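You operate a simulated robot arm through the tools that you are given. There is no shell and no other tool.

Carry out the task below with a simulated robot arm. There is one attempt and no reset: what you move stays moved.

TASK
Set pitch, cells, lane and guide dials as the white job card says.
Fine: the machine stays off.

It is judged by the outcome, as a careful person would: the job done as asked, and still so three seconds after it is handed in. It fails if anything else is knocked over, pushed out of place, dropped, spilled or broken.

THE ROBOT
A 6-joint arm with a two-finger gripper, fixed in place. Base frame: the origin is at the foot of the arm, x ahead of it, y to its left, z up. Readings come in cm, rad, newtons and seconds.
Its first joint turns from -2.897 to 2.897 rad. Payload 3.43 kg.
The tool frame sits at the grasp point between the pads (the TCP): z along the fingers, y along the line on which they close. The tips reach 2 cm beyond it. The gripper opens to 19 cm. The gripper's body begins 24.8 cm behind the TCP.
Orientation is told as [roll, pitch, yaw] about the base's x, y, z axes, in that order, counted from this pose: with the fingers straight down and closing along the base's y, the tool's x points along the base's -x, its y along +y and its z along -z.

THE INTERFACE
- The arm moves only by the tool drive_tool. Its argument "steps" is a list of rows, each a list of 7 numbers: the shift along the tool's x, y, z in cm, then the turn, a rotation vector about the tool's x, y, z in rad, then the finger opening in cm, from 0 to 19. In form: [[x, y, z, wx, wy, wz, jaw], ...]. A call has 1 to 20 rows; each row is the pose to reach, as a shift and turn from the pose commanded when the call began, along the tool's axes at that moment. A row lasts 0.2 s, in which the tool goes at most 5 cm and 0.15 rad; a call with a longer step from one row to the next is refused whole, and so is a gripper value outside its range. Where a pose cannot be reached the arm comes as near as it can. A force on the tool above 40 N (or 10 N above the force at the start of the call, whichever is more), or a blocked arm, ends the call early, and 0.2 s more pass. The fingers move at their own pace (about 4.5 cm/s each) and stop on an object; they squeeze with about 42 N. The grip force told is the motor's: it shows also when the fingers shut on nothing. Time passes only in rows, and 0.2 s behind the last, so rows that repeat a pose let the fingers close. It gives the time, the measured TCP pose, the force on the tool (base axes), the opening and the grip force at its end, in the units of the frame above (readings bear some noise), with the torque about the TCP (base axes, N m) and any sound that the robot's microphone picked up.
- Cameras (640 x 400 px; columns grow to the right, rows downward): "scene" is fixed at [41.49, 50.92, 190.8]; the picture's right is [-0.79, -0.61, 0.00], its down [-0.51, 0.66, -0.55] and it looks along [0.34, -0.43, -0.84] (base axes); focal length 322 px, centre (320, 200). "wrist" rides on the gripper at [7, -0.8, -28.8] in the tool frame; the picture's right is [0.12, 0.99, 0.00], its down [-0.96, 0.11, -0.25] and it looks along [-0.25, 0.03, 0.97] (tool axes); focal length 261 px, centre (320, 200). There is no depth. A picture from a camera that has moved, and an enlarged one, comes with that camera's place and axes in the base frame and with its lens. The place of the scene camera against the robot may be out by one fixed shift of up to 2.5 cm in any direction.
- snapshot(camera): a new picture of that camera. No time passes.
- lift_body(by): slides the trunk up (or, below 0, down) by that many cm; the arm rides with it, the base frame stays. It gives what a move gives, with no picture.
- inspect(camera, box): a new picture of the part [left, top, right, bottom] of that camera's present view, enlarged. No time passes.
- hand_in(): hands the job in; it is judged then, once.

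Places have to be worked out from the pictures, the camera data and where the tool is seen. Open the gripper and draw the arm clear of the work before you hand the job in, unless the task says otherwise.

The tools are called after "Emit:" by a JSON object that holds its "name" and its "arguments". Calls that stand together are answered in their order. drive_tool: Moves the arm, as the interface text tells. Its arguments: {"type":"object","properties":{"steps":{"type":"array"}},"required":["steps"]} The other tools are called the same way: lift_body (by) slides the trunk up or down; snapshot (camera) takes a picture; inspect (camera, box) takes an enlarged picture of a part of a camera's view; hand_in () hands the job in.

At the start:

```text
clock: 0.0
eef_pos: [58.75, -4.24, 139.81]
tool_rot: [-0.001, 0.0, 0.002]
force: [0.6, 0.1, 0.6]
moment: [-0.02, -0.03, -0.01]
width: 18.99
grasp_force: 0.0
trunk travel left (down, up): [-22.7, 1.3]
```

scene: 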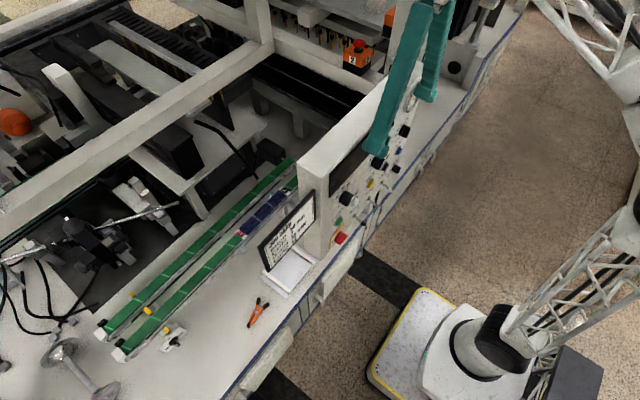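
wrist: 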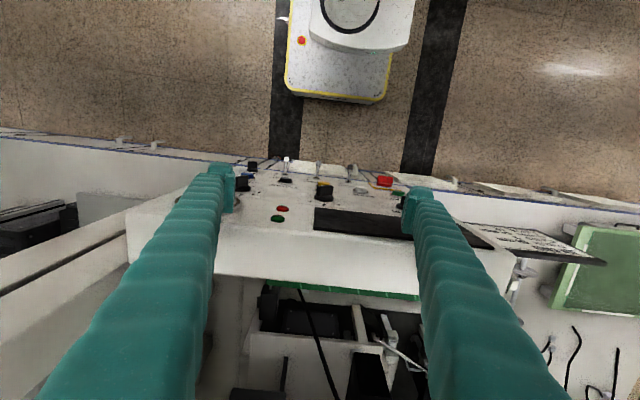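

I start by looking closer at the job card and the control panel in both cameras.

Emit:
{"name": "inspect", "arguments": {"camera": "scene", "box": [240, 180, 340, 300]}}

Emit:
{"name": "inspect", "arguments": {"camera": "scene", "box": [300, 80, 460, 260]}}

Emit:
{"name": "inspect", "arguments": {"camera": "wrist", "box": [200, 140, 440, 290]}}

Emit:
{"name": "inspect", "arguments": {"camera": "wrist", "box": [430, 200, 630, 325]}}

```text
3.33 times, centred on (290, 240) of scene
camera zoom: at [41.49, 50.92, 190.8], right [-0.79, -0.61, 0.0], down [-0.51, 0.66, -0.55], along [0.34, -0.43, -0.84], focal length 1074 px, centre (420, 67)
```

zoom: 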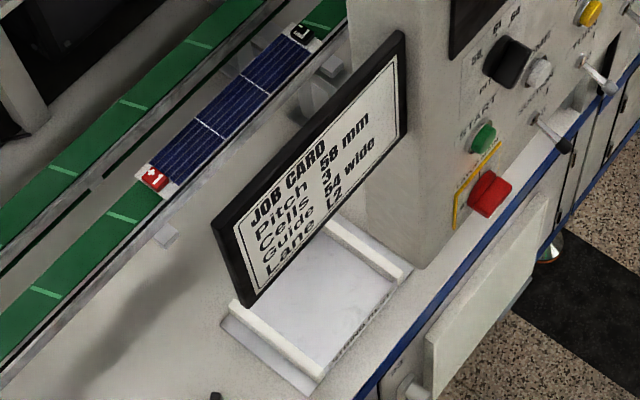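

```text
2.22 times, centred on (380, 170) of scene
camera zoom: at [41.49, 50.92, 190.8], right [-0.79, -0.61, 0.0], down [-0.51, 0.66, -0.55], along [0.34, -0.43, -0.84], focal length 716 px, centre (187, 267)
```

zoom: 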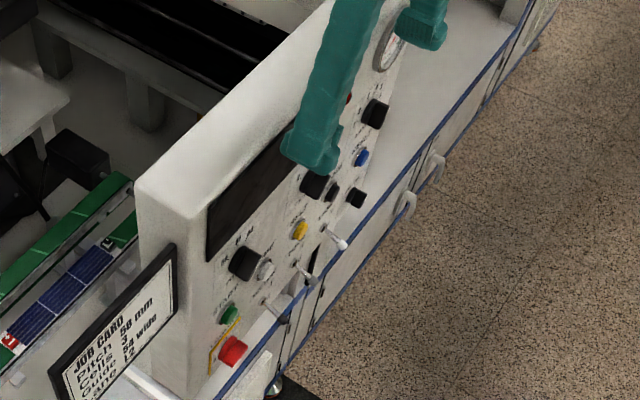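

```text
2.67 times, centred on (320, 215) of wrist
camera zoom: at [51.67, -4.96, 168.54], right [-0.12, 0.99, 0.0], down [0.96, 0.11, 0.25], along [0.25, 0.03, -0.97], focal length 695 px, centre (320, 160)
```

zoom: 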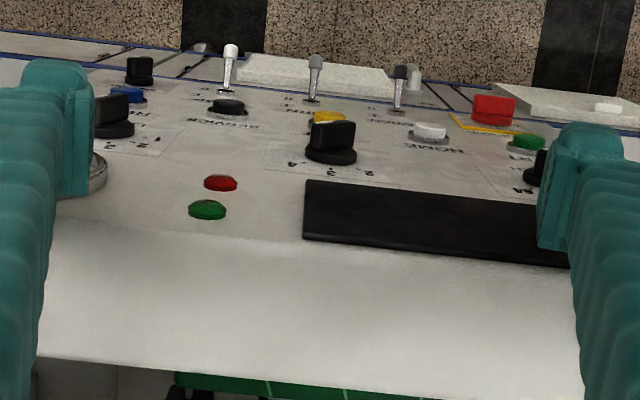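

```text
3.20 times, centred on (530, 262) of wrist
camera zoom: at [51.67, -4.96, 168.54], right [-0.12, 0.99, 0.0], down [0.96, 0.11, 0.25], along [0.25, 0.03, -0.97], focal length 834 px, centre (-352, 0)
```

zoom: 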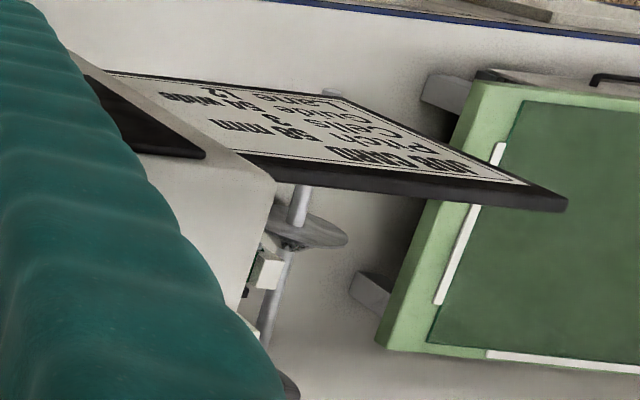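

The card seems to read Pitch 58 mm, Cells 3, Guide 54 wide, Lane L2, but I want a clearer view. I judge the panel face to be near x≈63, z≈105–125, facing the robot, so I tilt the tool forward while backing off to look at it from the front.

Emit:
{"name": "drive_tool", "arguments": {"steps": [[1, 0, 0, 0, -0.13, 0, 19], [2, 0, 0, 0, -0.26, 0, 19], [3, 0, 0, 0, -0.39, 0, 19], [4, 0, 0, 0, -0.52, 0, 19], [5, 0, 0, 0, -0.65, 0, 19]]}}

Emit:
{"name": "snapshot", "arguments": {"camera": "wrist"}}

Emit:
{"name": "snapshot", "arguments": {"camera": "scene"}}

```text
clock: 1.2
eef_pos: [53.75, -4.01, 139.56]
tool_rot: [-0.001, -0.652, -0.002]
force: [1.1, -1.1, -0.9]
moment: [0.09, 0.19, 0.06]
width: 18.98
grasp_force: 0.1
trunk travel left (down, up): [-22.7, 1.3]
```

```text
taken
camera wrist: at [30.72, -4.85, 158.29], right [-0.09, 0.99, -0.07], down [0.62, 0.11, 0.78], along [0.78, 0.03, -0.62], focal length 261 px, centre (320, 200)
```

wrist: 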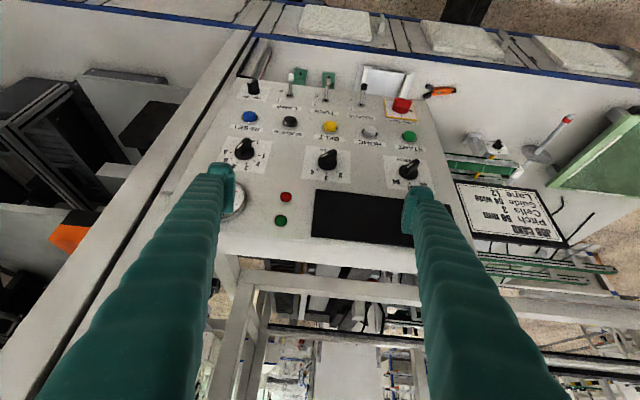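

```text
taken
```

scene: 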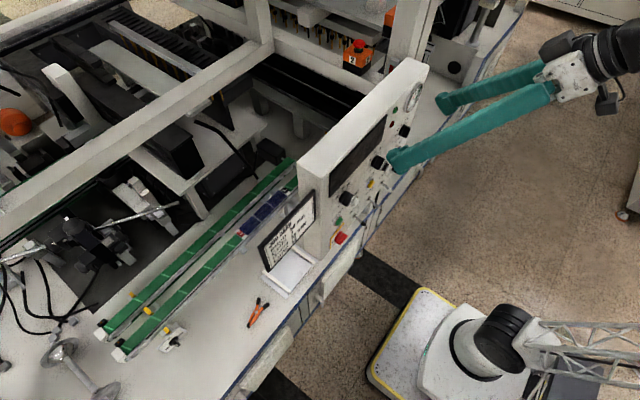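

The panel is now seen from the front: a row of black knobs, buttons below, switches beneath. I enlarge the panel and the card to read labels.

Emit:
{"name": "inspect", "arguments": {"camera": "wrist", "box": [210, 60, 450, 210]}}

Emit:
{"name": "inspect", "arguments": {"camera": "wrist", "box": [440, 170, 580, 258]}}

Emit:
{"name": "inspect", "arguments": {"camera": "wrist", "box": [220, 120, 300, 170]}}

Emit:
{"name": "inspect", "arguments": {"camera": "wrist", "box": [295, 130, 375, 180]}}

Emit:
{"name": "inspect", "arguments": {"camera": "wrist", "box": [370, 130, 450, 190]}}

Emit:
{"name": "inspect", "arguments": {"camera": "wrist", "box": [230, 65, 330, 130]}}

Emit:
{"name": "inspect", "arguments": {"camera": "wrist", "box": [310, 65, 430, 145]}}

```text
2.67 times, centred on (330, 135) of wrist
camera zoom: at [30.72, -4.85, 158.29], right [-0.09, 0.99, -0.07], down [0.62, 0.11, 0.78], along [0.78, 0.03, -0.62], focal length 695 px, centre (293, 373)
```

zoom: 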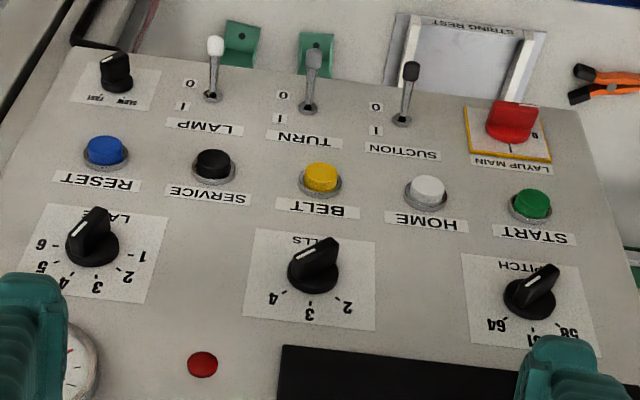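

```text
4.55 times, centred on (510, 214) of wrist
camera zoom: at [30.72, -4.85, 158.29], right [-0.09, 0.99, -0.07], down [0.62, 0.11, 0.78], along [0.78, 0.03, -0.62], focal length 1185 px, centre (-544, 136)
```

zoom: 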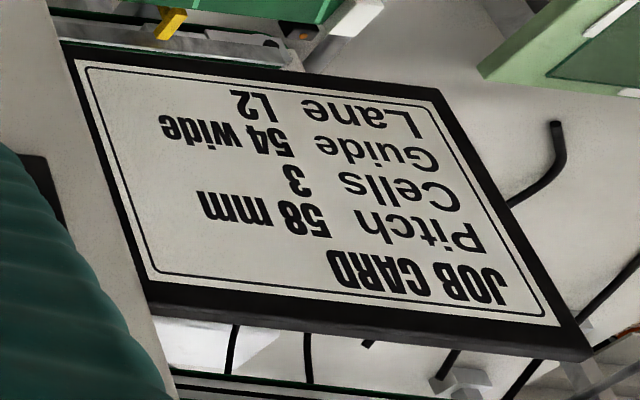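

```text
8.00 times, centred on (260, 145) of wrist
camera zoom: at [30.72, -4.85, 158.29], right [-0.09, 0.99, -0.07], down [0.62, 0.11, 0.78], along [0.78, 0.03, -0.62], focal length 2085 px, centre (800, 640)
```

zoom: 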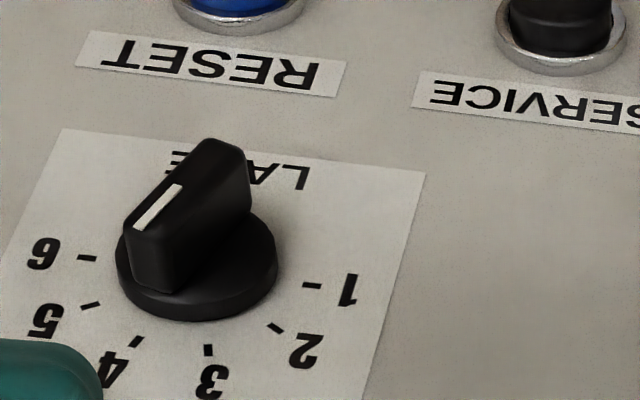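

```text
8.00 times, centred on (335, 155) of wrist
camera zoom: at [30.72, -4.85, 158.29], right [-0.09, 0.99, -0.07], down [0.62, 0.11, 0.78], along [0.78, 0.03, -0.62], focal length 2085 px, centre (200, 560)
```

zoom: 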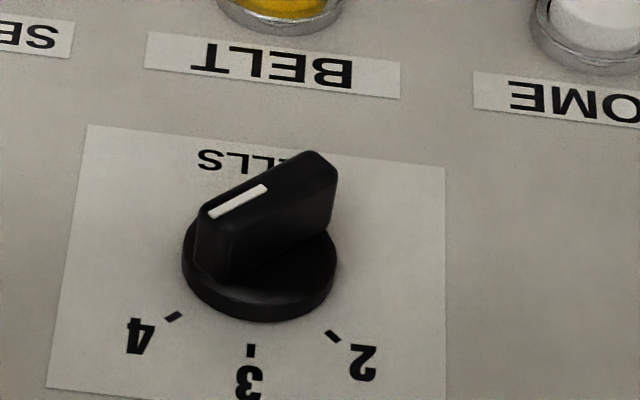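

```text
6.67 times, centred on (410, 160) of wrist
camera zoom: at [30.72, -4.85, 158.29], right [-0.09, 0.99, -0.07], down [0.62, 0.11, 0.78], along [0.78, 0.03, -0.62], focal length 1738 px, centre (-280, 467)
```

zoom: 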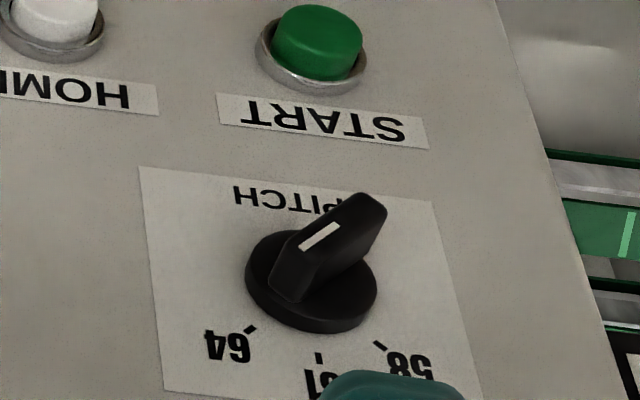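

```text
6.15 times, centred on (280, 98) of wrist
camera zoom: at [30.72, -4.85, 158.29], right [-0.09, 0.99, -0.07], down [0.62, 0.11, 0.78], along [0.78, 0.03, -0.62], focal length 1604 px, centre (566, 831)
```

zoom: 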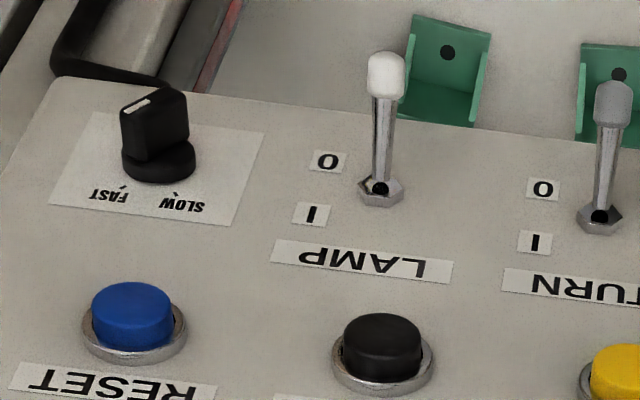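

```text
5.00 times, centred on (370, 105) of wrist
camera zoom: at [30.72, -4.85, 158.29], right [-0.09, 0.99, -0.07], down [0.62, 0.11, 0.78], along [0.78, 0.03, -0.62], focal length 1303 px, centre (70, 675)
```

zoom: 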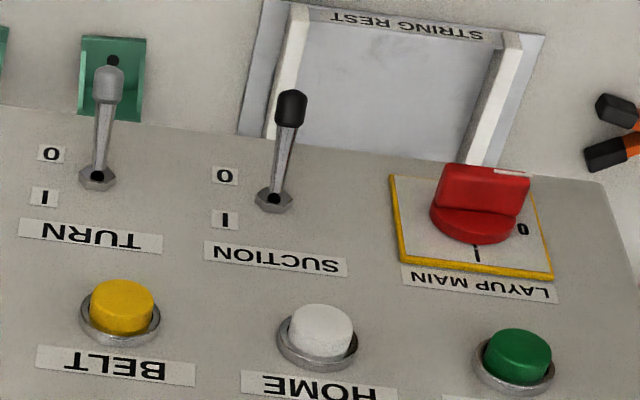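

The card reads Pitch 58 mm, Cells 3, Guide 54 wide, Lane L2. The panel has LANE (1–6), CELLS (2–4), PITCH (58/61/64); the GUIDE dial isn't on it so far, so I look elsewhere in the scene and the hidden parts of the panel.

Emit:
{"name": "inspect", "arguments": {"camera": "scene", "box": [0, 260, 200, 400]}}

Emit:
{"name": "inspect", "arguments": {"camera": "scene", "box": [200, 150, 360, 250]}}

Emit:
{"name": "inspect", "arguments": {"camera": "scene", "box": [200, 270, 360, 400]}}

Emit:
{"name": "inspect", "arguments": {"camera": "scene", "box": [320, 50, 480, 250]}}

Emit:
{"name": "inspect", "arguments": {"camera": "scene", "box": [80, 150, 240, 250]}}

Emit:
{"name": "inspect", "arguments": {"camera": "scene", "box": [260, 0, 500, 120]}}

Emit:
{"name": "inspect", "arguments": {"camera": "wrist", "box": [430, 80, 640, 290]}}

Emit:
{"name": "inspect", "arguments": {"camera": "wrist", "box": [200, 160, 440, 260]}}

```text
2.86 times, centred on (100, 330) of scene
camera zoom: at [41.49, 50.92, 190.8], right [-0.79, -0.61, 0.0], down [-0.51, 0.66, -0.55], along [0.34, -0.43, -0.84], focal length 920 px, centre (949, -171)
```

zoom: 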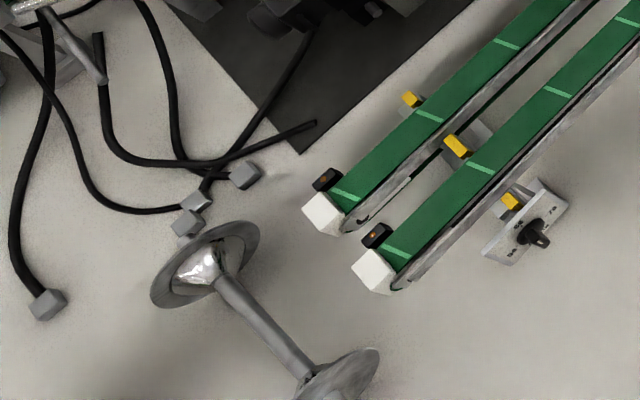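

```text
4.00 times, centred on (280, 200) of scene
camera zoom: at [41.49, 50.92, 190.8], right [-0.79, -0.61, 0.0], down [-0.51, 0.66, -0.55], along [0.34, -0.43, -0.84], focal length 1289 px, centre (480, 200)
```

zoom: 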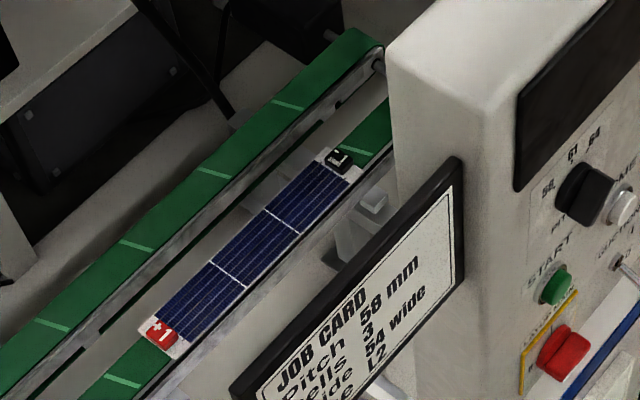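

```text
3.08 times, centred on (280, 335) of scene
camera zoom: at [41.49, 50.92, 190.8], right [-0.79, -0.61, 0.0], down [-0.51, 0.66, -0.55], along [0.34, -0.43, -0.84], focal length 991 px, centre (443, -215)
```

zoom: 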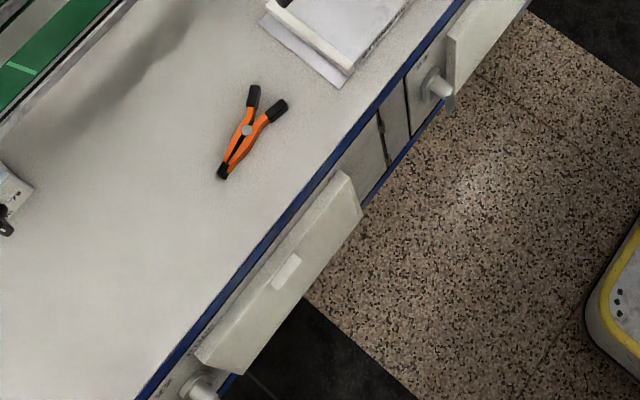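

```text
2.00 times, centred on (400, 150) of scene
camera zoom: at [41.49, 50.92, 190.8], right [-0.79, -0.61, 0.0], down [-0.51, 0.66, -0.55], along [0.34, -0.43, -0.84], focal length 644 px, centre (160, 300)
```

zoom: 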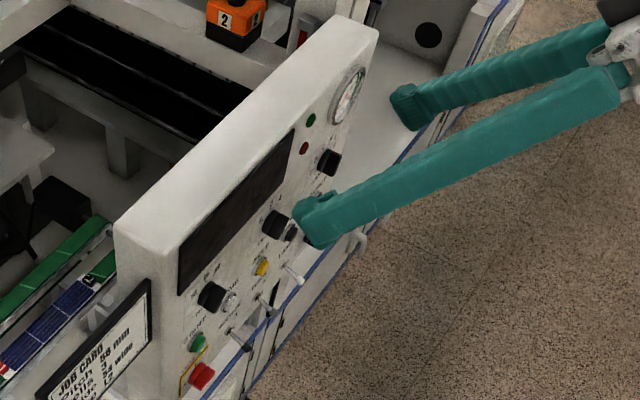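

```text
4.00 times, centred on (160, 200) of scene
camera zoom: at [41.49, 50.92, 190.8], right [-0.79, -0.61, 0.0], down [-0.51, 0.66, -0.55], along [0.34, -0.43, -0.84], focal length 1289 px, centre (960, 200)
```

zoom: 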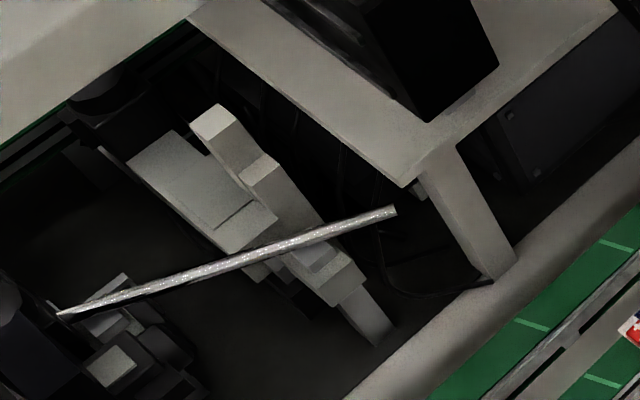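

```text
2.67 times, centred on (380, 60) of scene
camera zoom: at [41.49, 50.92, 190.8], right [-0.79, -0.61, 0.0], down [-0.51, 0.66, -0.55], along [0.34, -0.43, -0.84], focal length 859 px, centre (160, 573)
```

zoom: 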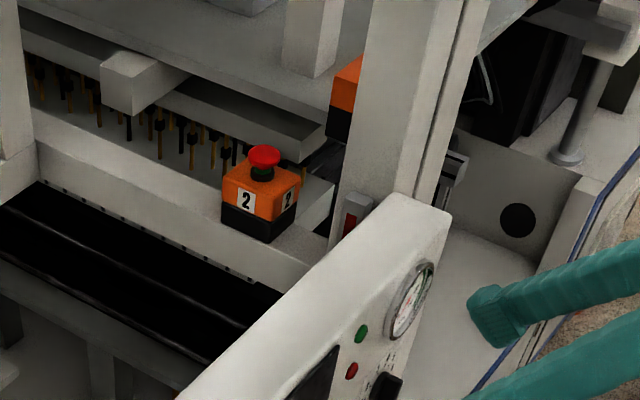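

```text
1.90 times, centred on (535, 185) of wrist
camera zoom: at [30.72, -4.85, 158.29], right [-0.09, 0.99, -0.07], down [0.62, 0.11, 0.78], along [0.78, 0.03, -0.62], focal length 496 px, centre (-90, 229)
```

zoom: 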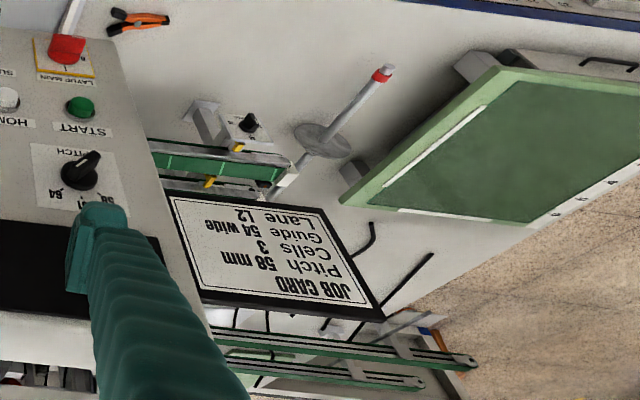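

```text
2.67 times, centred on (320, 210) of wrist
camera zoom: at [30.72, -4.85, 158.29], right [-0.09, 0.99, -0.07], down [0.62, 0.11, 0.78], along [0.78, 0.03, -0.62], focal length 695 px, centre (320, 173)
```

zoom: 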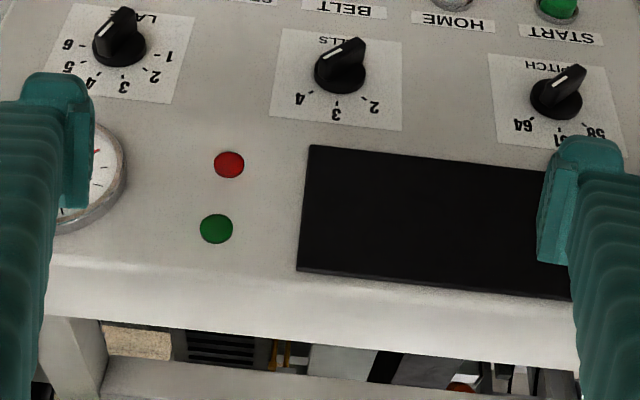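

There is a small plate with a black dial beside the lower conveyor (scene ≈ (172, 338)), likely the GUIDE dial. I zoom in on it from both cameras.

Emit:
{"name": "inspect", "arguments": {"camera": "scene", "box": [152, 318, 204, 358]}}

Emit:
{"name": "inspect", "arguments": {"camera": "wrist", "box": [480, 120, 560, 180]}}

Emit:
{"name": "inspect", "arguments": {"camera": "scene", "box": [80, 240, 280, 400]}}

```text
10.00 times, centred on (178, 338) of scene
camera zoom: at [41.49, 50.92, 190.8], right [-0.79, -0.61, 0.0], down [-0.51, 0.66, -0.55], along [0.34, -0.43, -0.84], focal length 3221 px, centre (1740, -1180)
```

zoom: 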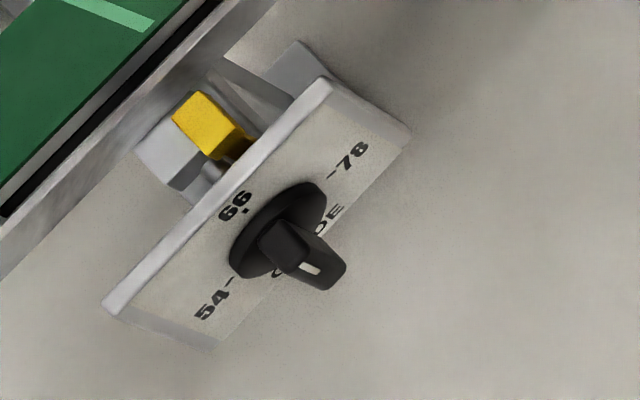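

```text
6.67 times, centred on (520, 150) of wrist
camera zoom: at [30.72, -4.85, 158.29], right [-0.09, 0.99, -0.07], down [0.62, 0.11, 0.78], along [0.78, 0.03, -0.62], focal length 1738 px, centre (-1013, 533)
```

zoom: 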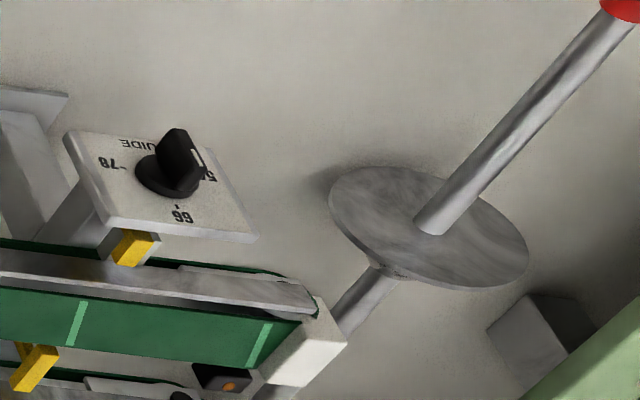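

```text
2.50 times, centred on (180, 320) of scene
camera zoom: at [41.49, 50.92, 190.8], right [-0.79, -0.61, 0.0], down [-0.51, 0.66, -0.55], along [0.34, -0.43, -0.84], focal length 805 px, centre (670, -100)
```

zoom: 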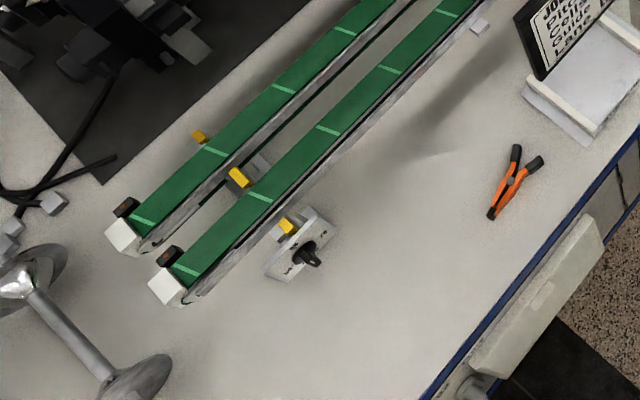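

The GUIDE dial (54 / 66 / 78) sits on that plate near roughly (87, 63, 80). Now I level the tool more and back off slightly to get a second, more frontal view of the panel for triangulation.

Emit:
{"name": "drive_tool", "arguments": {"steps": [[2.5, 1, 0.5, 0, -0.13, 0, 19], [5, 2, 1, 0, -0.26, 0, 19], [7.5, 3, 1.5, 0, -0.39, 0, 19], [10, 4, 2, 0, -0.52, 0, 19], [10, 4, 2, 0, -0.52, 0, 19]]}}

Emit:
{"name": "snapshot", "arguments": {"camera": "wrist"}}

Emit:
{"name": "snapshot", "arguments": {"camera": "scene"}}

```text
clock: 2.4
eef_pos: [46.83, -0.15, 131.97]
tool_rot: [0.0, -1.171, -0.001]
force: [0.2, -0.2, -0.5]
moment: [-0.02, 0.0, -0.01]
width: 19.02
grasp_force: 0.1
trunk travel left (down, up): [-22.7, 1.3]
```

```text
taken
camera wrist: at [17.56, -1.02, 136.79], right [-0.05, 0.99, -0.11], down [0.15, 0.11, 0.98], along [0.99, 0.03, -0.15], focal length 261 px, centre (320, 200)
```

wrist: 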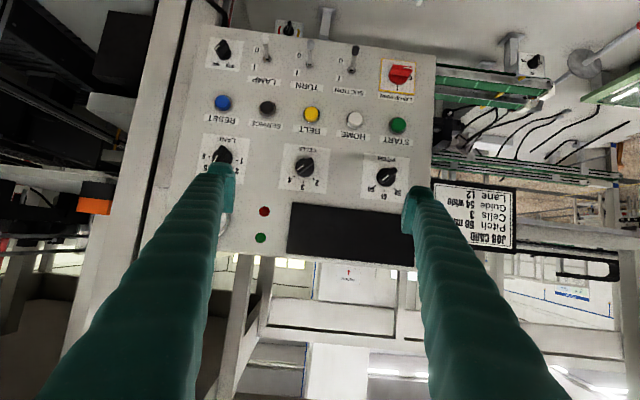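

```text
taken
```

scene: 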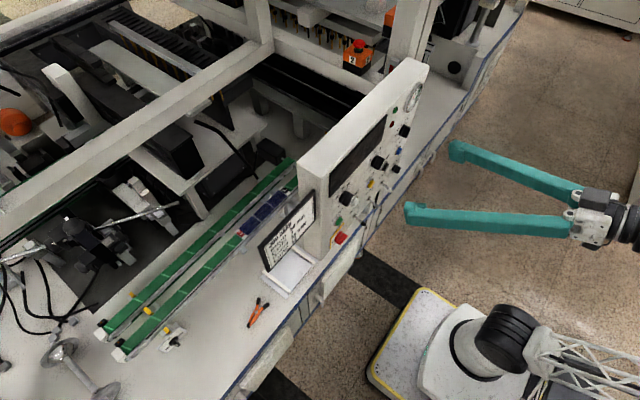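

Good frontal view. I zoom in to read the present settings of the three panel dials and the guide dial, and note any markers for triangulation.

Emit:
{"name": "inspect", "arguments": {"camera": "wrist", "box": [190, 20, 440, 270]}}

Emit:
{"name": "inspect", "arguments": {"camera": "wrist", "box": [196, 132, 252, 174]}}

Emit:
{"name": "inspect", "arguments": {"camera": "wrist", "box": [270, 140, 334, 196]}}

Emit:
{"name": "inspect", "arguments": {"camera": "wrist", "box": [350, 145, 420, 210]}}

Emit:
{"name": "inspect", "arguments": {"camera": "wrist", "box": [510, 40, 560, 85]}}

Emit:
{"name": "inspect", "arguments": {"camera": "wrist", "box": [425, 180, 525, 250]}}

Emit:
{"name": "inspect", "arguments": {"camera": "wrist", "box": [265, 10, 315, 45]}}

```text
1.60 times, centred on (315, 145) of wrist
camera zoom: at [17.56, -1.02, 136.79], right [-0.05, 0.99, -0.11], down [0.15, 0.11, 0.98], along [0.99, 0.03, -0.15], focal length 417 px, centre (328, 288)
```

zoom: 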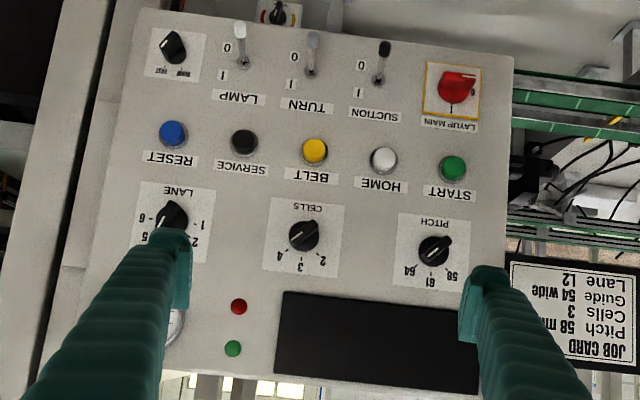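

```text
9.52 times, centred on (224, 153) of wrist
camera zoom: at [17.56, -1.02, 136.79], right [-0.05, 0.99, -0.11], down [0.15, 0.11, 0.98], along [0.99, 0.03, -0.15], focal length 2482 px, centre (1234, 648)
```

zoom: 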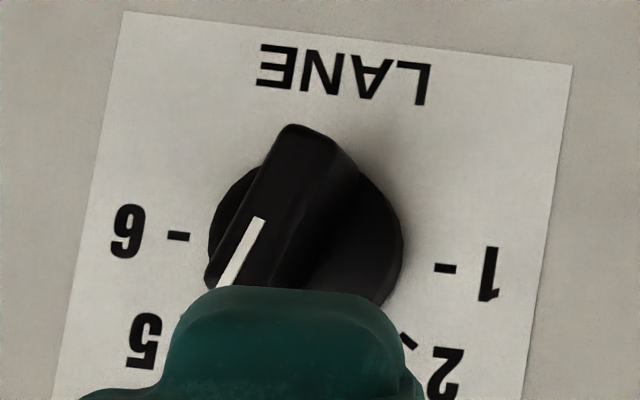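

```text
7.14 times, centred on (302, 168) of wrist
camera zoom: at [17.56, -1.02, 136.79], right [-0.05, 0.99, -0.11], down [0.15, 0.11, 0.98], along [0.99, 0.03, -0.15], focal length 1862 px, centre (449, 429)
```

zoom: 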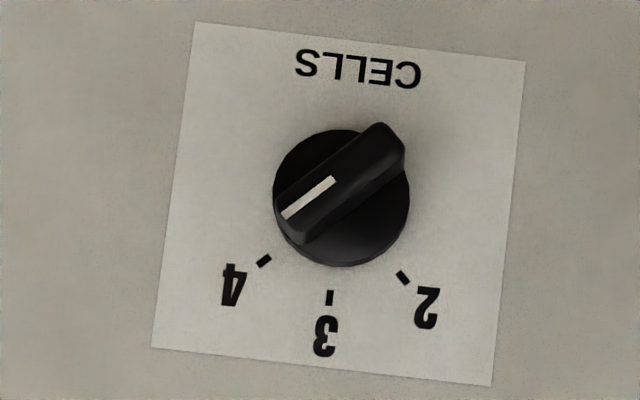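

```text
6.15 times, centred on (385, 178) of wrist
camera zoom: at [17.56, -1.02, 136.79], right [-0.05, 0.99, -0.11], down [0.15, 0.11, 0.98], along [0.99, 0.03, -0.15], focal length 1604 px, centre (-80, 338)
```

zoom: 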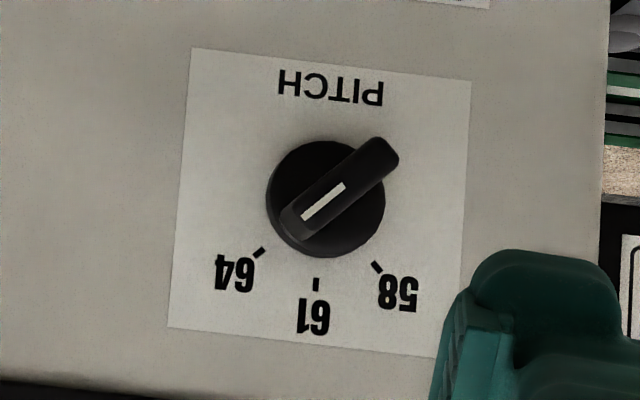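

```text
8.89 times, centred on (535, 62) of wrist
camera zoom: at [17.56, -1.02, 136.79], right [-0.05, 0.99, -0.11], down [0.15, 0.11, 0.98], along [0.99, 0.03, -0.15], focal length 2317 px, centre (-1591, 1422)
```

zoom: 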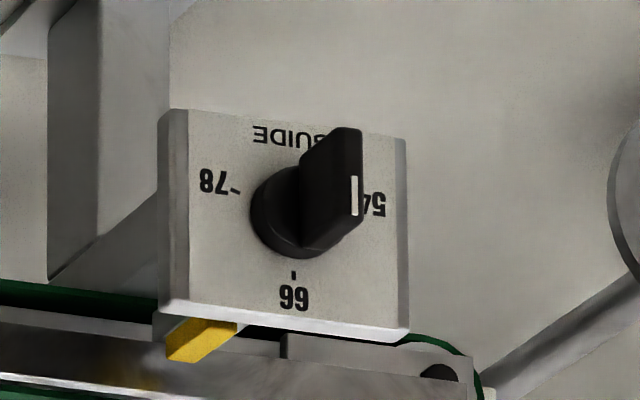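

```text
5.71 times, centred on (475, 215) of wrist
camera zoom: at [17.56, -1.02, 136.79], right [-0.05, 0.99, -0.11], down [0.15, 0.11, 0.98], along [0.99, 0.03, -0.15], focal length 1489 px, centre (-566, 114)
```

zoom: 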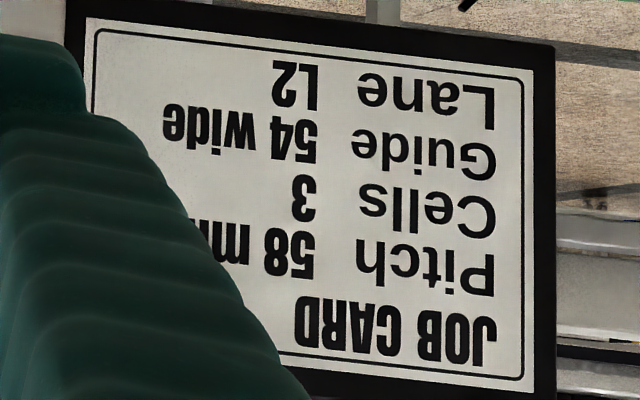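

```text
11.43 times, centred on (290, 28) of wrist
camera zoom: at [17.56, -1.02, 136.79], right [-0.05, 0.99, -0.11], down [0.15, 0.11, 0.98], along [0.99, 0.03, -0.15], focal length 2979 px, centre (663, 2171)
```

zoom: 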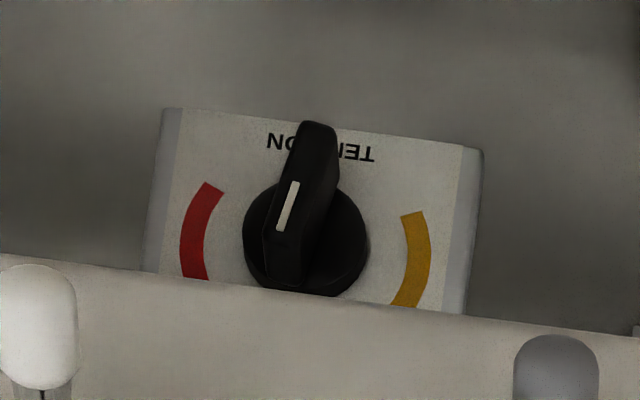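

Card confirmed: Pitch 58, Cells 3, Guide 54, Lane L2; present: PITCH 64, CELLS 4, LANE ≈4. Triangulating gives a vertical panel face at x≈62.95, dial centres at z≈124.65 with y≈11.6 (PITCH), −2.96 (CELLS), −17.5 (LANE), knob tops at x≈60.5. I level the tool to horizontal and narrow the jaws.

Emit:
{"name": "drive_tool", "arguments": {"steps": [[0, 0, 0, 0, -0.14, 0, 14], [0, 0, 0, 0, -0.28, 0, 10], [0, 0, 0, 0, -0.4, 0, 7], [0, 0, 0, 0, -0.4, 0, 5], [0, 0, 0, 0, -0.4, 0, 5], [0, 0, 0, 0, -0.4, 0, 5], [0, 0, 0, 0, -0.4, 0, 5]]}}

```text
clock: 4.2
eef_pos: [46.07, 6.23, 132.43]
tool_rot: [1.2, -1.54, -1.249]
force: [-0.1, -1.3, 1.2]
moment: [0.02, -0.02, 0.33]
width: 5.03
grasp_force: 0.1
out of reach, approached as far as the arm can: row 3, 4, 5, 6, 7
trunk travel left (down, up): [-22.7, 1.3]
stopped in row 7: the arm was blocked; the commanded pose is now the measured one
```

The arm couldn't hold that pose so close to the base (it drifted to y≈6.2). I check the pictures before moving further out.

Emit:
{"name": "snapshot", "arguments": {"camera": "scene"}}

Emit:
{"name": "snapshot", "arguments": {"camera": "wrist"}}

```text
taken
```

scene: 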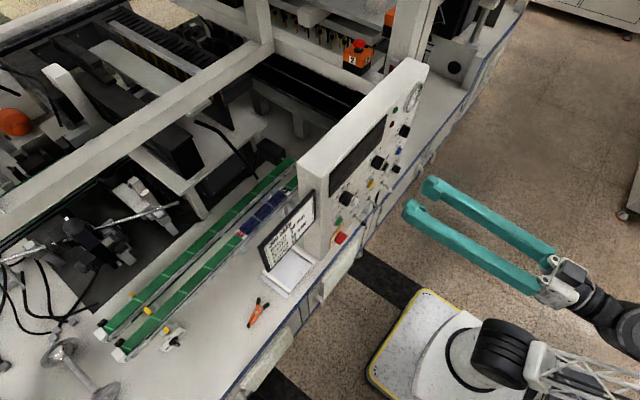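

```text
taken
camera wrist: at [17.14, 7.1, 125.84], right [0.05, 0.99, -0.09], down [-0.23, 0.1, 0.97], along [0.97, -0.03, 0.24], focal length 261 px, centre (320, 200)
```

wrist: 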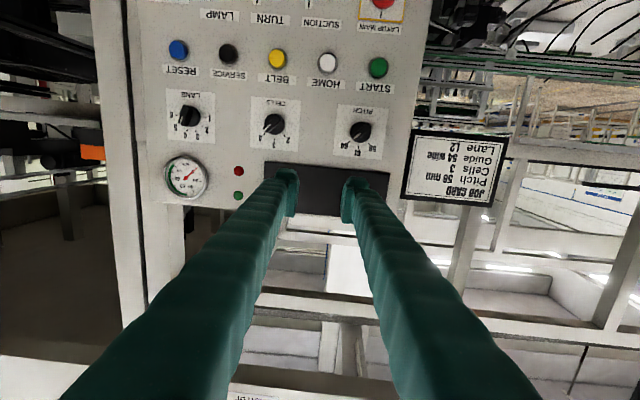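

The tool is nearly horizontal now, with a small yaw error (~−0.05 rad). I move outward to x≈52 in line with the CELLS dial, correcting the small tilt.

Emit:
{"name": "drive_tool", "arguments": {"steps": [[2, -2.3, 1.5, -0.012, -0.003, -0.007, 5], [4, -4.6, 3, -0.025, -0.006, -0.015, 5], [6, -6.9, 4.5, -0.037, -0.009, -0.022, 5], [7.8, -9.2, 6, -0.049, -0.011, -0.029, 5], [7.8, -9.2, 6, -0.049, -0.011, -0.029, 5]]}}

Emit:
{"name": "snapshot", "arguments": {"camera": "wrist"}}

```text
clock: 4.5
eef_pos: [43.57, 4.13, 131.7]
tool_rot: [1.324, -1.474, -1.441]
force: [-0.2, 7.9, 0.4]
moment: [-0.04, 0.07, -2.05]
width: 4.98
grasp_force: 0.1
out of reach, approached as far as the arm can: row 1
trunk travel left (down, up): [-22.7, 1.3]
stopped in row 1: the arm was blocked; the commanded pose is now the measured one
```

```text
taken
camera wrist: at [14.67, 7.34, 125.43], right [0.11, 0.99, -0.03], down [-0.22, 0.05, 0.97], along [0.97, -0.11, 0.22], focal length 261 px, centre (320, 200)
```

wrist: 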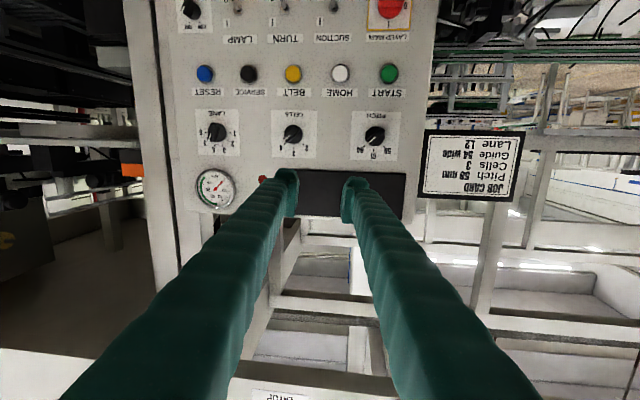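

The arm is folded against itself near the base. I push straight forward along the tool axis first to get away from that limit.

Emit:
{"name": "drive_tool", "arguments": {"steps": [[0, 0, 2, 0, 0, 0, 5], [0, 0, 4, 0, 0, 0, 5], [0, 0, 6, 0, 0, 0, 5], [0, 0, 6, 0, 0, 0, 5]]}}

Emit:
{"name": "snapshot", "arguments": {"camera": "scene"}}

```text
clock: 4.9
eef_pos: [48.98, 10.23, 131.18]
tool_rot: [1.219, -1.443, -1.149]
force: [8.4, -5.2, -4.0]
moment: [0.15, -0.91, 1.17]
width: 5.0
grasp_force: 0.0
out of reach, approached as far as the arm can: row 1
trunk travel left (down, up): [-22.7, 1.3]
stopped in row 1: the arm was blocked; the commanded pose is now the measured one
```

```text
taken
```

scene: 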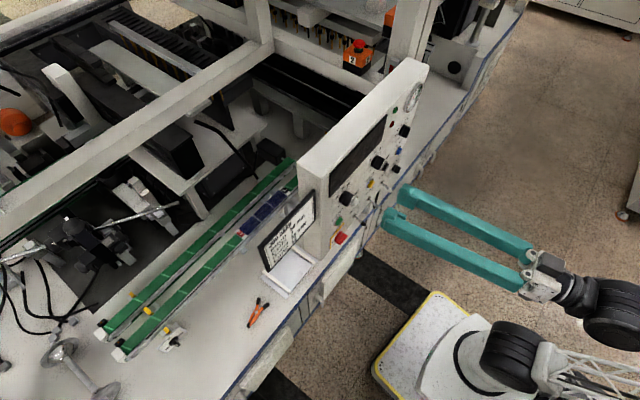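

The wrist is too near the base axis for a level tool at this x. I move forward 5 cm while tilting the tool slightly down, which should be well inside reach.

Emit:
{"name": "drive_tool", "arguments": {"steps": [[0, 0, 4.9, 0, 0.1, 0, 5], [0, 0, 5, 0, 0.15, 0, 5], [0, 0, 5, 0, 0.15, 0, 5]]}}

```text
clock: 5.3
eef_pos: [51.13, 6.78, 131.01]
tool_rot: [1.443, -1.329, -1.291]
force: [-3.4, -7.6, -0.8]
moment: [0.08, -0.22, 1.68]
width: 5.0
grasp_force: 0.0
out of reach, approached as far as the arm can: row 1
trunk travel left (down, up): [-22.7, 1.3]
stopped in row 1: the arm was blocked; the commanded pose is now the measured one
```

Motions near this folded posture seem to lag and get flagged as blocked. I hold still briefly to let it settle, then creep forward with small increments.

Emit:
{"name": "drive_tool", "arguments": {"steps": [[0, 0, 0, 0, 0, 0, 5], [0, 0, 0, 0, 0, 0, 5], [0, 0, 0.4, 0, 0, 0, 5], [0, 0, 0.8, 0, 0, 0, 5], [0, 0, 1.2, 0, 0, 0, 5], [0, 0, 1.6, 0, 0, 0, 5], [0, 0, 2, 0, 0, 0, 5]]}}

Emit:
{"name": "snapshot", "arguments": {"camera": "scene"}}

```text
clock: 5.6
eef_pos: [50.52, 7.21, 131.02]
tool_rot: [1.353, -1.368, -1.223]
force: [0.4, 5.2, -1.2]
moment: [0.04, -0.44, -1.18]
width: 4.99
grasp_force: 0.0
trunk travel left (down, up): [-22.7, 1.3]
stopped in row 1: the arm was blocked; the commanded pose is now the measured one
```

```text
taken
```

scene: 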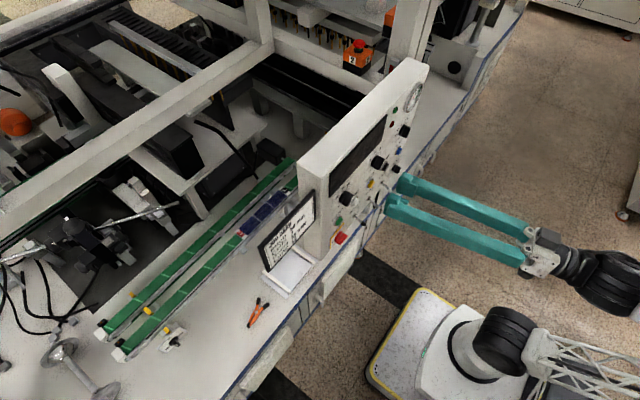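

It was still swinging; no "out of reach" this time. I hold again to let it settle.

Emit:
{"name": "drive_tool", "arguments": {"steps": [[0, 0, 0, 0, 0, 0, 5], [0, 0, 0, 0, 0, 0, 5], [0, 0, 0, 0, 0, 0, 5]]}}

```text
clock: 5.9
eef_pos: [50.38, 5.53, 131.35]
tool_rot: [1.39, -1.354, -1.263]
force: [-0.2, 2.3, -0.4]
moment: [-0.04, 0.04, -0.68]
width: 4.99
grasp_force: 0.0
trunk travel left (down, up): [-22.7, 1.3]
stopped in row 1: the arm was blocked; the commanded pose is now the measured one
```

Emit:
{"name": "drive_tool", "arguments": {"steps": [[0, 0, 0, 0, 0, 0, 5], [0, 0, 0, 0, 0, 0, 5], [0, 0, 0, 0, 0, 0, 5]]}}

```text
clock: 6.2
eef_pos: [50.3, 5.93, 131.35]
tool_rot: [1.381, -1.361, -1.253]
force: [0.7, 3.5, 0.8]
moment: [-0.07, 0.16, -0.82]
width: 5.01
grasp_force: 0.1
trunk travel left (down, up): [-22.7, 1.3]
stopped in row 1: the arm was blocked; the commanded pose is now the measured one
```

The reading is steady at (50.3, 5.9, 131.3) but flagged as blocked, likely a joint limit or self-contact. I retrace toward the last good posture: tilt the tool back down, undo the roll/yaw and return toward y≈0.

Emit:
{"name": "drive_tool", "arguments": {"steps": [[0, -1, 0, -0.03, 0.12, -0.05, 5], [0, -2, 0, -0.06, 0.23, -0.1, 5], [0, -4, 0, -0.1, 0.33, -0.15, 5], [0, -5, 0, -0.13, 0.42, -0.2, 5], [0, -5, 0, -0.13, 0.42, -0.2, 5]]}}

Emit:
{"name": "snapshot", "arguments": {"camera": "scene"}}

```text
clock: 7.6
eef_pos: [47.52, 14.84, 131.33]
tool_rot: [0.056, -1.14, 0.572]
force: [-0.4, 0.2, 0.0]
moment: [-0.03, 0.03, 0.02]
width: 5.04
grasp_force: 0.1
out of reach, approached as far as the arm can: row 1
trunk travel left (down, up): [-22.7, 1.3]
stopped in row 5: the arm was blocked; the commanded pose is now the measured one
```

```text
taken
```

scene: 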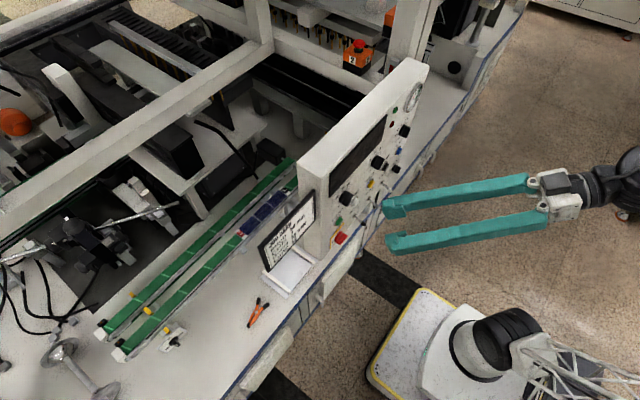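

The arm is now at a freer posture (47.5, 14.8, 131.3), yawed 0.57 rad. I hold to see whether it settles without block.

Emit:
{"name": "drive_tool", "arguments": {"steps": [[0, 0, 0, 0, 0, 0, 5], [0, 0, 0, 0, 0, 0, 5], [0, 0, 0, 0, 0, 0, 5]]}}

Emit:
{"name": "snapshot", "arguments": {"camera": "wrist"}}

```text
clock: 8.4
eef_pos: [47.72, 14.8, 131.15]
tool_rot: [0.057, -1.141, 0.569]
force: [0.2, 0.2, -0.6]
moment: [-0.03, -0.02, 0.02]
width: 4.97
grasp_force: 0.0
trunk travel left (down, up): [-22.7, 1.3]
```

```text
taken
camera wrist: at [24.46, -2.88, 136.81], right [-0.62, 0.78, -0.08], down [0.09, 0.18, 0.98], along [0.78, 0.6, -0.18], focal length 261 px, centre (320, 200)
```

wrist: 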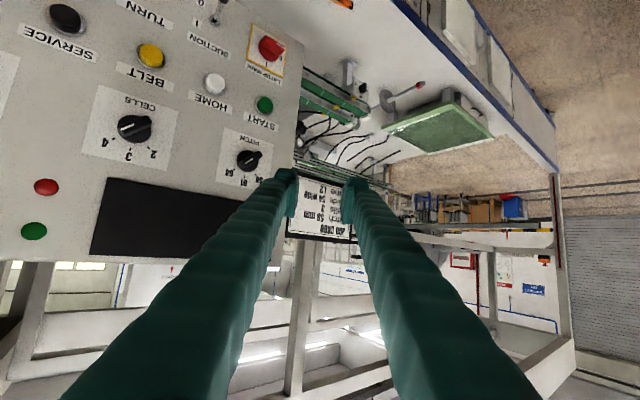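

Stable now with no block. I'll stay further out from here on. I move to x≈55 in line with the PITCH dial (y≈11.6), straightening the yaw while keeping the ~25° downward tilt.

Emit:
{"name": "drive_tool", "arguments": {"steps": [[0, -1.1, 0.8, 0.095, 0, 0.04, 5], [0, -2.2, 1.6, 0.19, 0, 0.08, 5], [0, -3.3, 2.5, 0.287, 0, 0.119, 5], [0, -4.4, 3.3, 0.383, 0, 0.158, 5], [0.1, -5.5, 4.1, 0.48, 0, 0.198, 5], [0.1, -6.6, 4.9, 0.574, 0, 0.237, 5], [0.1, -6.6, 4.9, 0.574, 0, 0.237, 5]]}}

```text
clock: 10.0
eef_pos: [55.02, 7.82, 128.31]
tool_rot: [0.372, -1.113, -0.228]
force: [-0.2, -0.3, 0.5]
moment: [0.02, -0.03, -0.01]
width: 4.99
grasp_force: 0.1
out of reach, approached as far as the arm can: row 4, 5, 6, 7
trunk travel left (down, up): [-22.7, 1.3]
```

Still limited, ending at (55.0, 7.8, 128.3) with leftover yaw. I look at the scene to understand the arm's posture.

Emit:
{"name": "snapshot", "arguments": {"camera": "scene"}}

Emit:
{"name": "inspect", "arguments": {"camera": "scene", "box": [440, 150, 640, 400]}}

```text
taken
```

scene: 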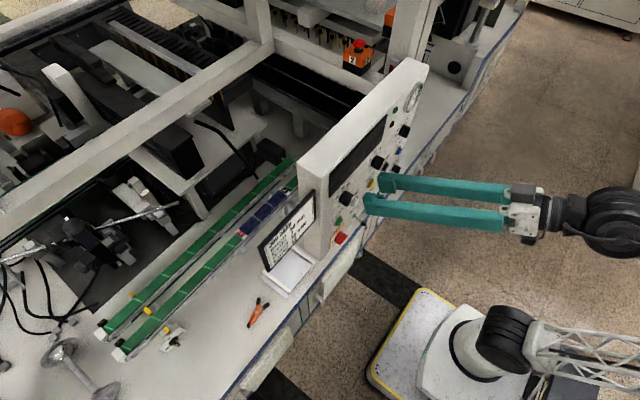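

```text
1.60 times, centred on (540, 275) of scene
camera zoom: at [41.49, 50.92, 190.8], right [-0.79, -0.61, 0.0], down [-0.51, 0.66, -0.55], along [0.34, -0.43, -0.84], focal length 515 px, centre (-32, 80)
```

zoom: 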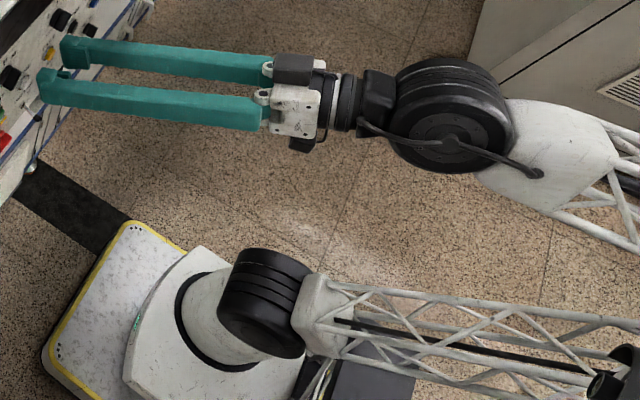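

The posture looks like the arm is close to a wrist/shoulder limit. I go back up to a known good posture (tilted ~37° down-forward, higher, centred), then will try with the trunk lowered so the arm is less folded.

Emit:
{"name": "drive_tool", "arguments": {"steps": [[-2.4, -2.3, -1.1, 0, 0.1, 0, 5], [-4.8, -4.6, -2.2, 0, 0.2, 0, 5], [-7.2, -7, -3.3, 0, 0.3, 0, 5], [-9.6, -9.3, -4.4, 0, 0.4, 0, 5], [-11.8, -11.6, -5.4, 0, 0.49, 0, 5], [-11.8, -11.6, -5.4, 0, 0.49, 0, 5]]}}

Emit:
{"name": "snapshot", "arguments": {"camera": "scene"}}

```text
clock: 11.4
eef_pos: [56.36, -6.07, 139.48]
tool_rot: [0.202, -0.638, -0.015]
force: [1.2, 0.5, -1.1]
moment: [0.08, 0.07, 0.04]
width: 4.99
grasp_force: 0.0
trunk travel left (down, up): [-22.7, 1.3]
```

```text
taken
```

scene: 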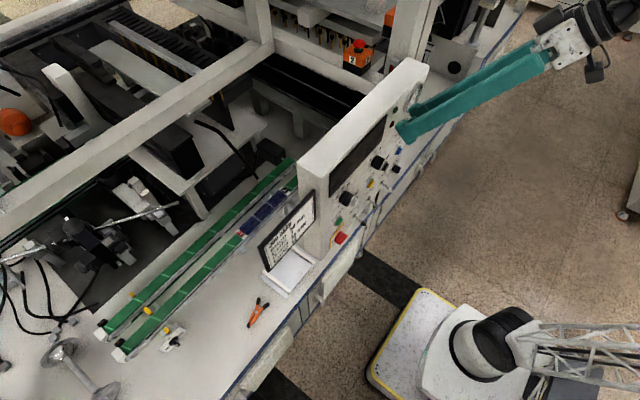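

Good, free again at (56.4, −6.1, 139.5). I correct the roll and raise the TCP ~12 cm and back, so that the trunk can be lowered safely in front of the panel.

Emit:
{"name": "drive_tool", "arguments": {"steps": [[-1.2, 1.4, -3, 0.05, 0, 0, 5], [-2.4, 2.8, -6, 0.1, 0, 0, 5], [-3.5, 4.2, -9, 0.15, 0, 0, 5], [-4.5, 5.5, -12, 0.2, 0, 0, 5], [-4.5, 5.5, -12, 0.2, 0, 0, 5]]}}

```text
clock: 12.6
eef_pos: [51.25, -6.43, 151.63]
tool_rot: [0.056, -0.653, -0.013]
force: [0.5, -0.3, 0.0]
moment: [0.0, 0.0, -0.01]
width: 5.01
grasp_force: 0.0
out of reach, approached as far as the arm can: row 3, 4, 5
trunk travel left (down, up): [-22.7, 1.3]
```

Reach is limiting again up here. I lower the trunk 18 cm now (the TCP at x≈51 stays well clear of the panel at x=63).

Emit:
{"name": "lift_body", "arguments": {"by": -18}}

Emit:
{"name": "snapshot", "arguments": {"camera": "scene"}}

```text
clock: 14.6
eef_pos: [51.2, -6.3, 133.57]
tool_rot: [0.057, -0.654, -0.014]
force: [-0.5, 0.4, -0.7]
moment: [-0.01, -0.01, 0.0]
width: 5.02
grasp_force: 0.1
trunk travel left (down, up): [-4.7, 19.3]
```

```text
taken
```

scene: 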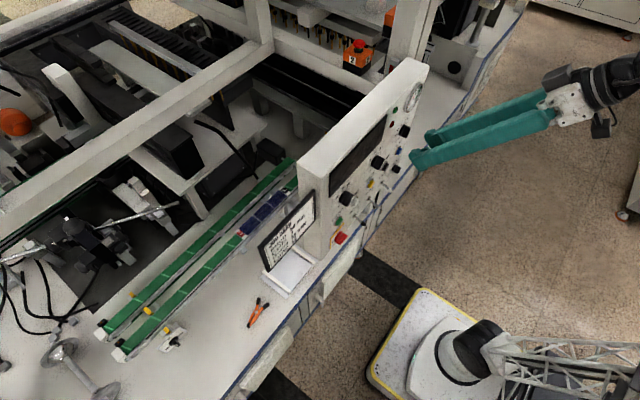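

Now at trunk −18. I test moving forward to x≈56 with y≈−3 and tilting further toward horizontal.

Emit:
{"name": "drive_tool", "arguments": {"steps": [[-1.3, 1.1, 1.1, 0.02, -0.1, 0, 5], [-2.6, 2.2, 2.2, 0.04, -0.2, 0, 5], [-4, 3.3, 3.2, 0.057, -0.3, 0, 5], [-4, 3.3, 3.2, 0.057, -0.35, 0, 5], [-4, 3.3, 3.2, 0.057, -0.35, 0, 5]]}}

```text
clock: 15.8
eef_pos: [56.06, -4.59, 133.59]
tool_rot: [0.024, -1.005, -0.03]
force: [-0.6, 0.0, -0.4]
moment: [0.02, -0.02, 0.04]
width: 5.0
grasp_force: 0.1
out of reach, approached as far as the arm can: row 2, 3, 4, 5
trunk travel left (down, up): [-4.7, 19.3]
```

The lateral motion is being limited by the arm's present joint configuration. I look closely at the shoulder and wrist to understand it.

Emit:
{"name": "inspect", "arguments": {"camera": "scene", "box": [380, 240, 640, 400]}}

Emit:
{"name": "inspect", "arguments": {"camera": "scene", "box": [440, 40, 640, 165]}}

```text
2.46 times, centred on (510, 320) of scene
camera zoom: at [41.49, 50.92, 190.8], right [-0.79, -0.61, 0.0], down [-0.51, 0.66, -0.55], along [0.34, -0.43, -0.84], focal length 793 px, centre (-148, -95)
```

zoom: 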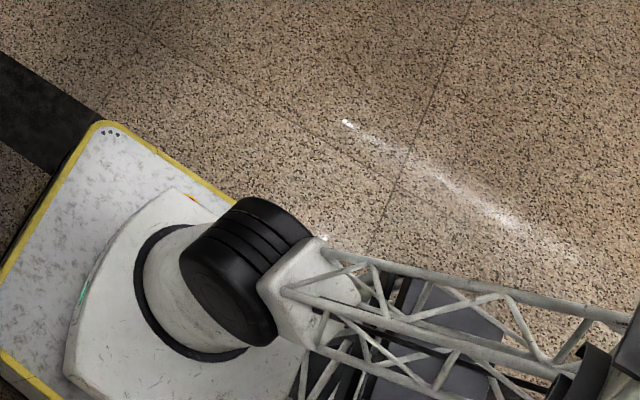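

```text
3.20 times, centred on (540, 102) of scene
camera zoom: at [41.49, 50.92, 190.8], right [-0.79, -0.61, 0.0], down [-0.51, 0.66, -0.55], along [0.34, -0.43, -0.84], focal length 1031 px, centre (-384, 512)
```

zoom: 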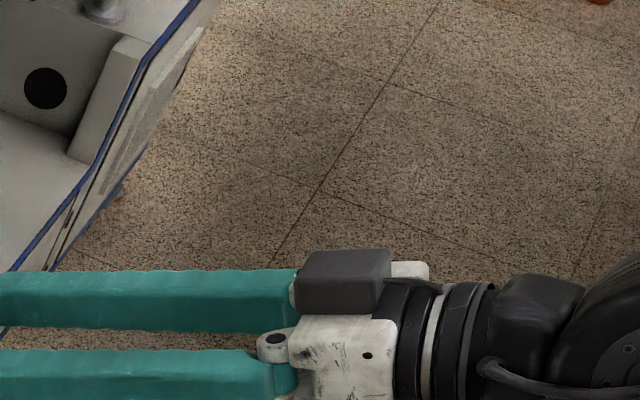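

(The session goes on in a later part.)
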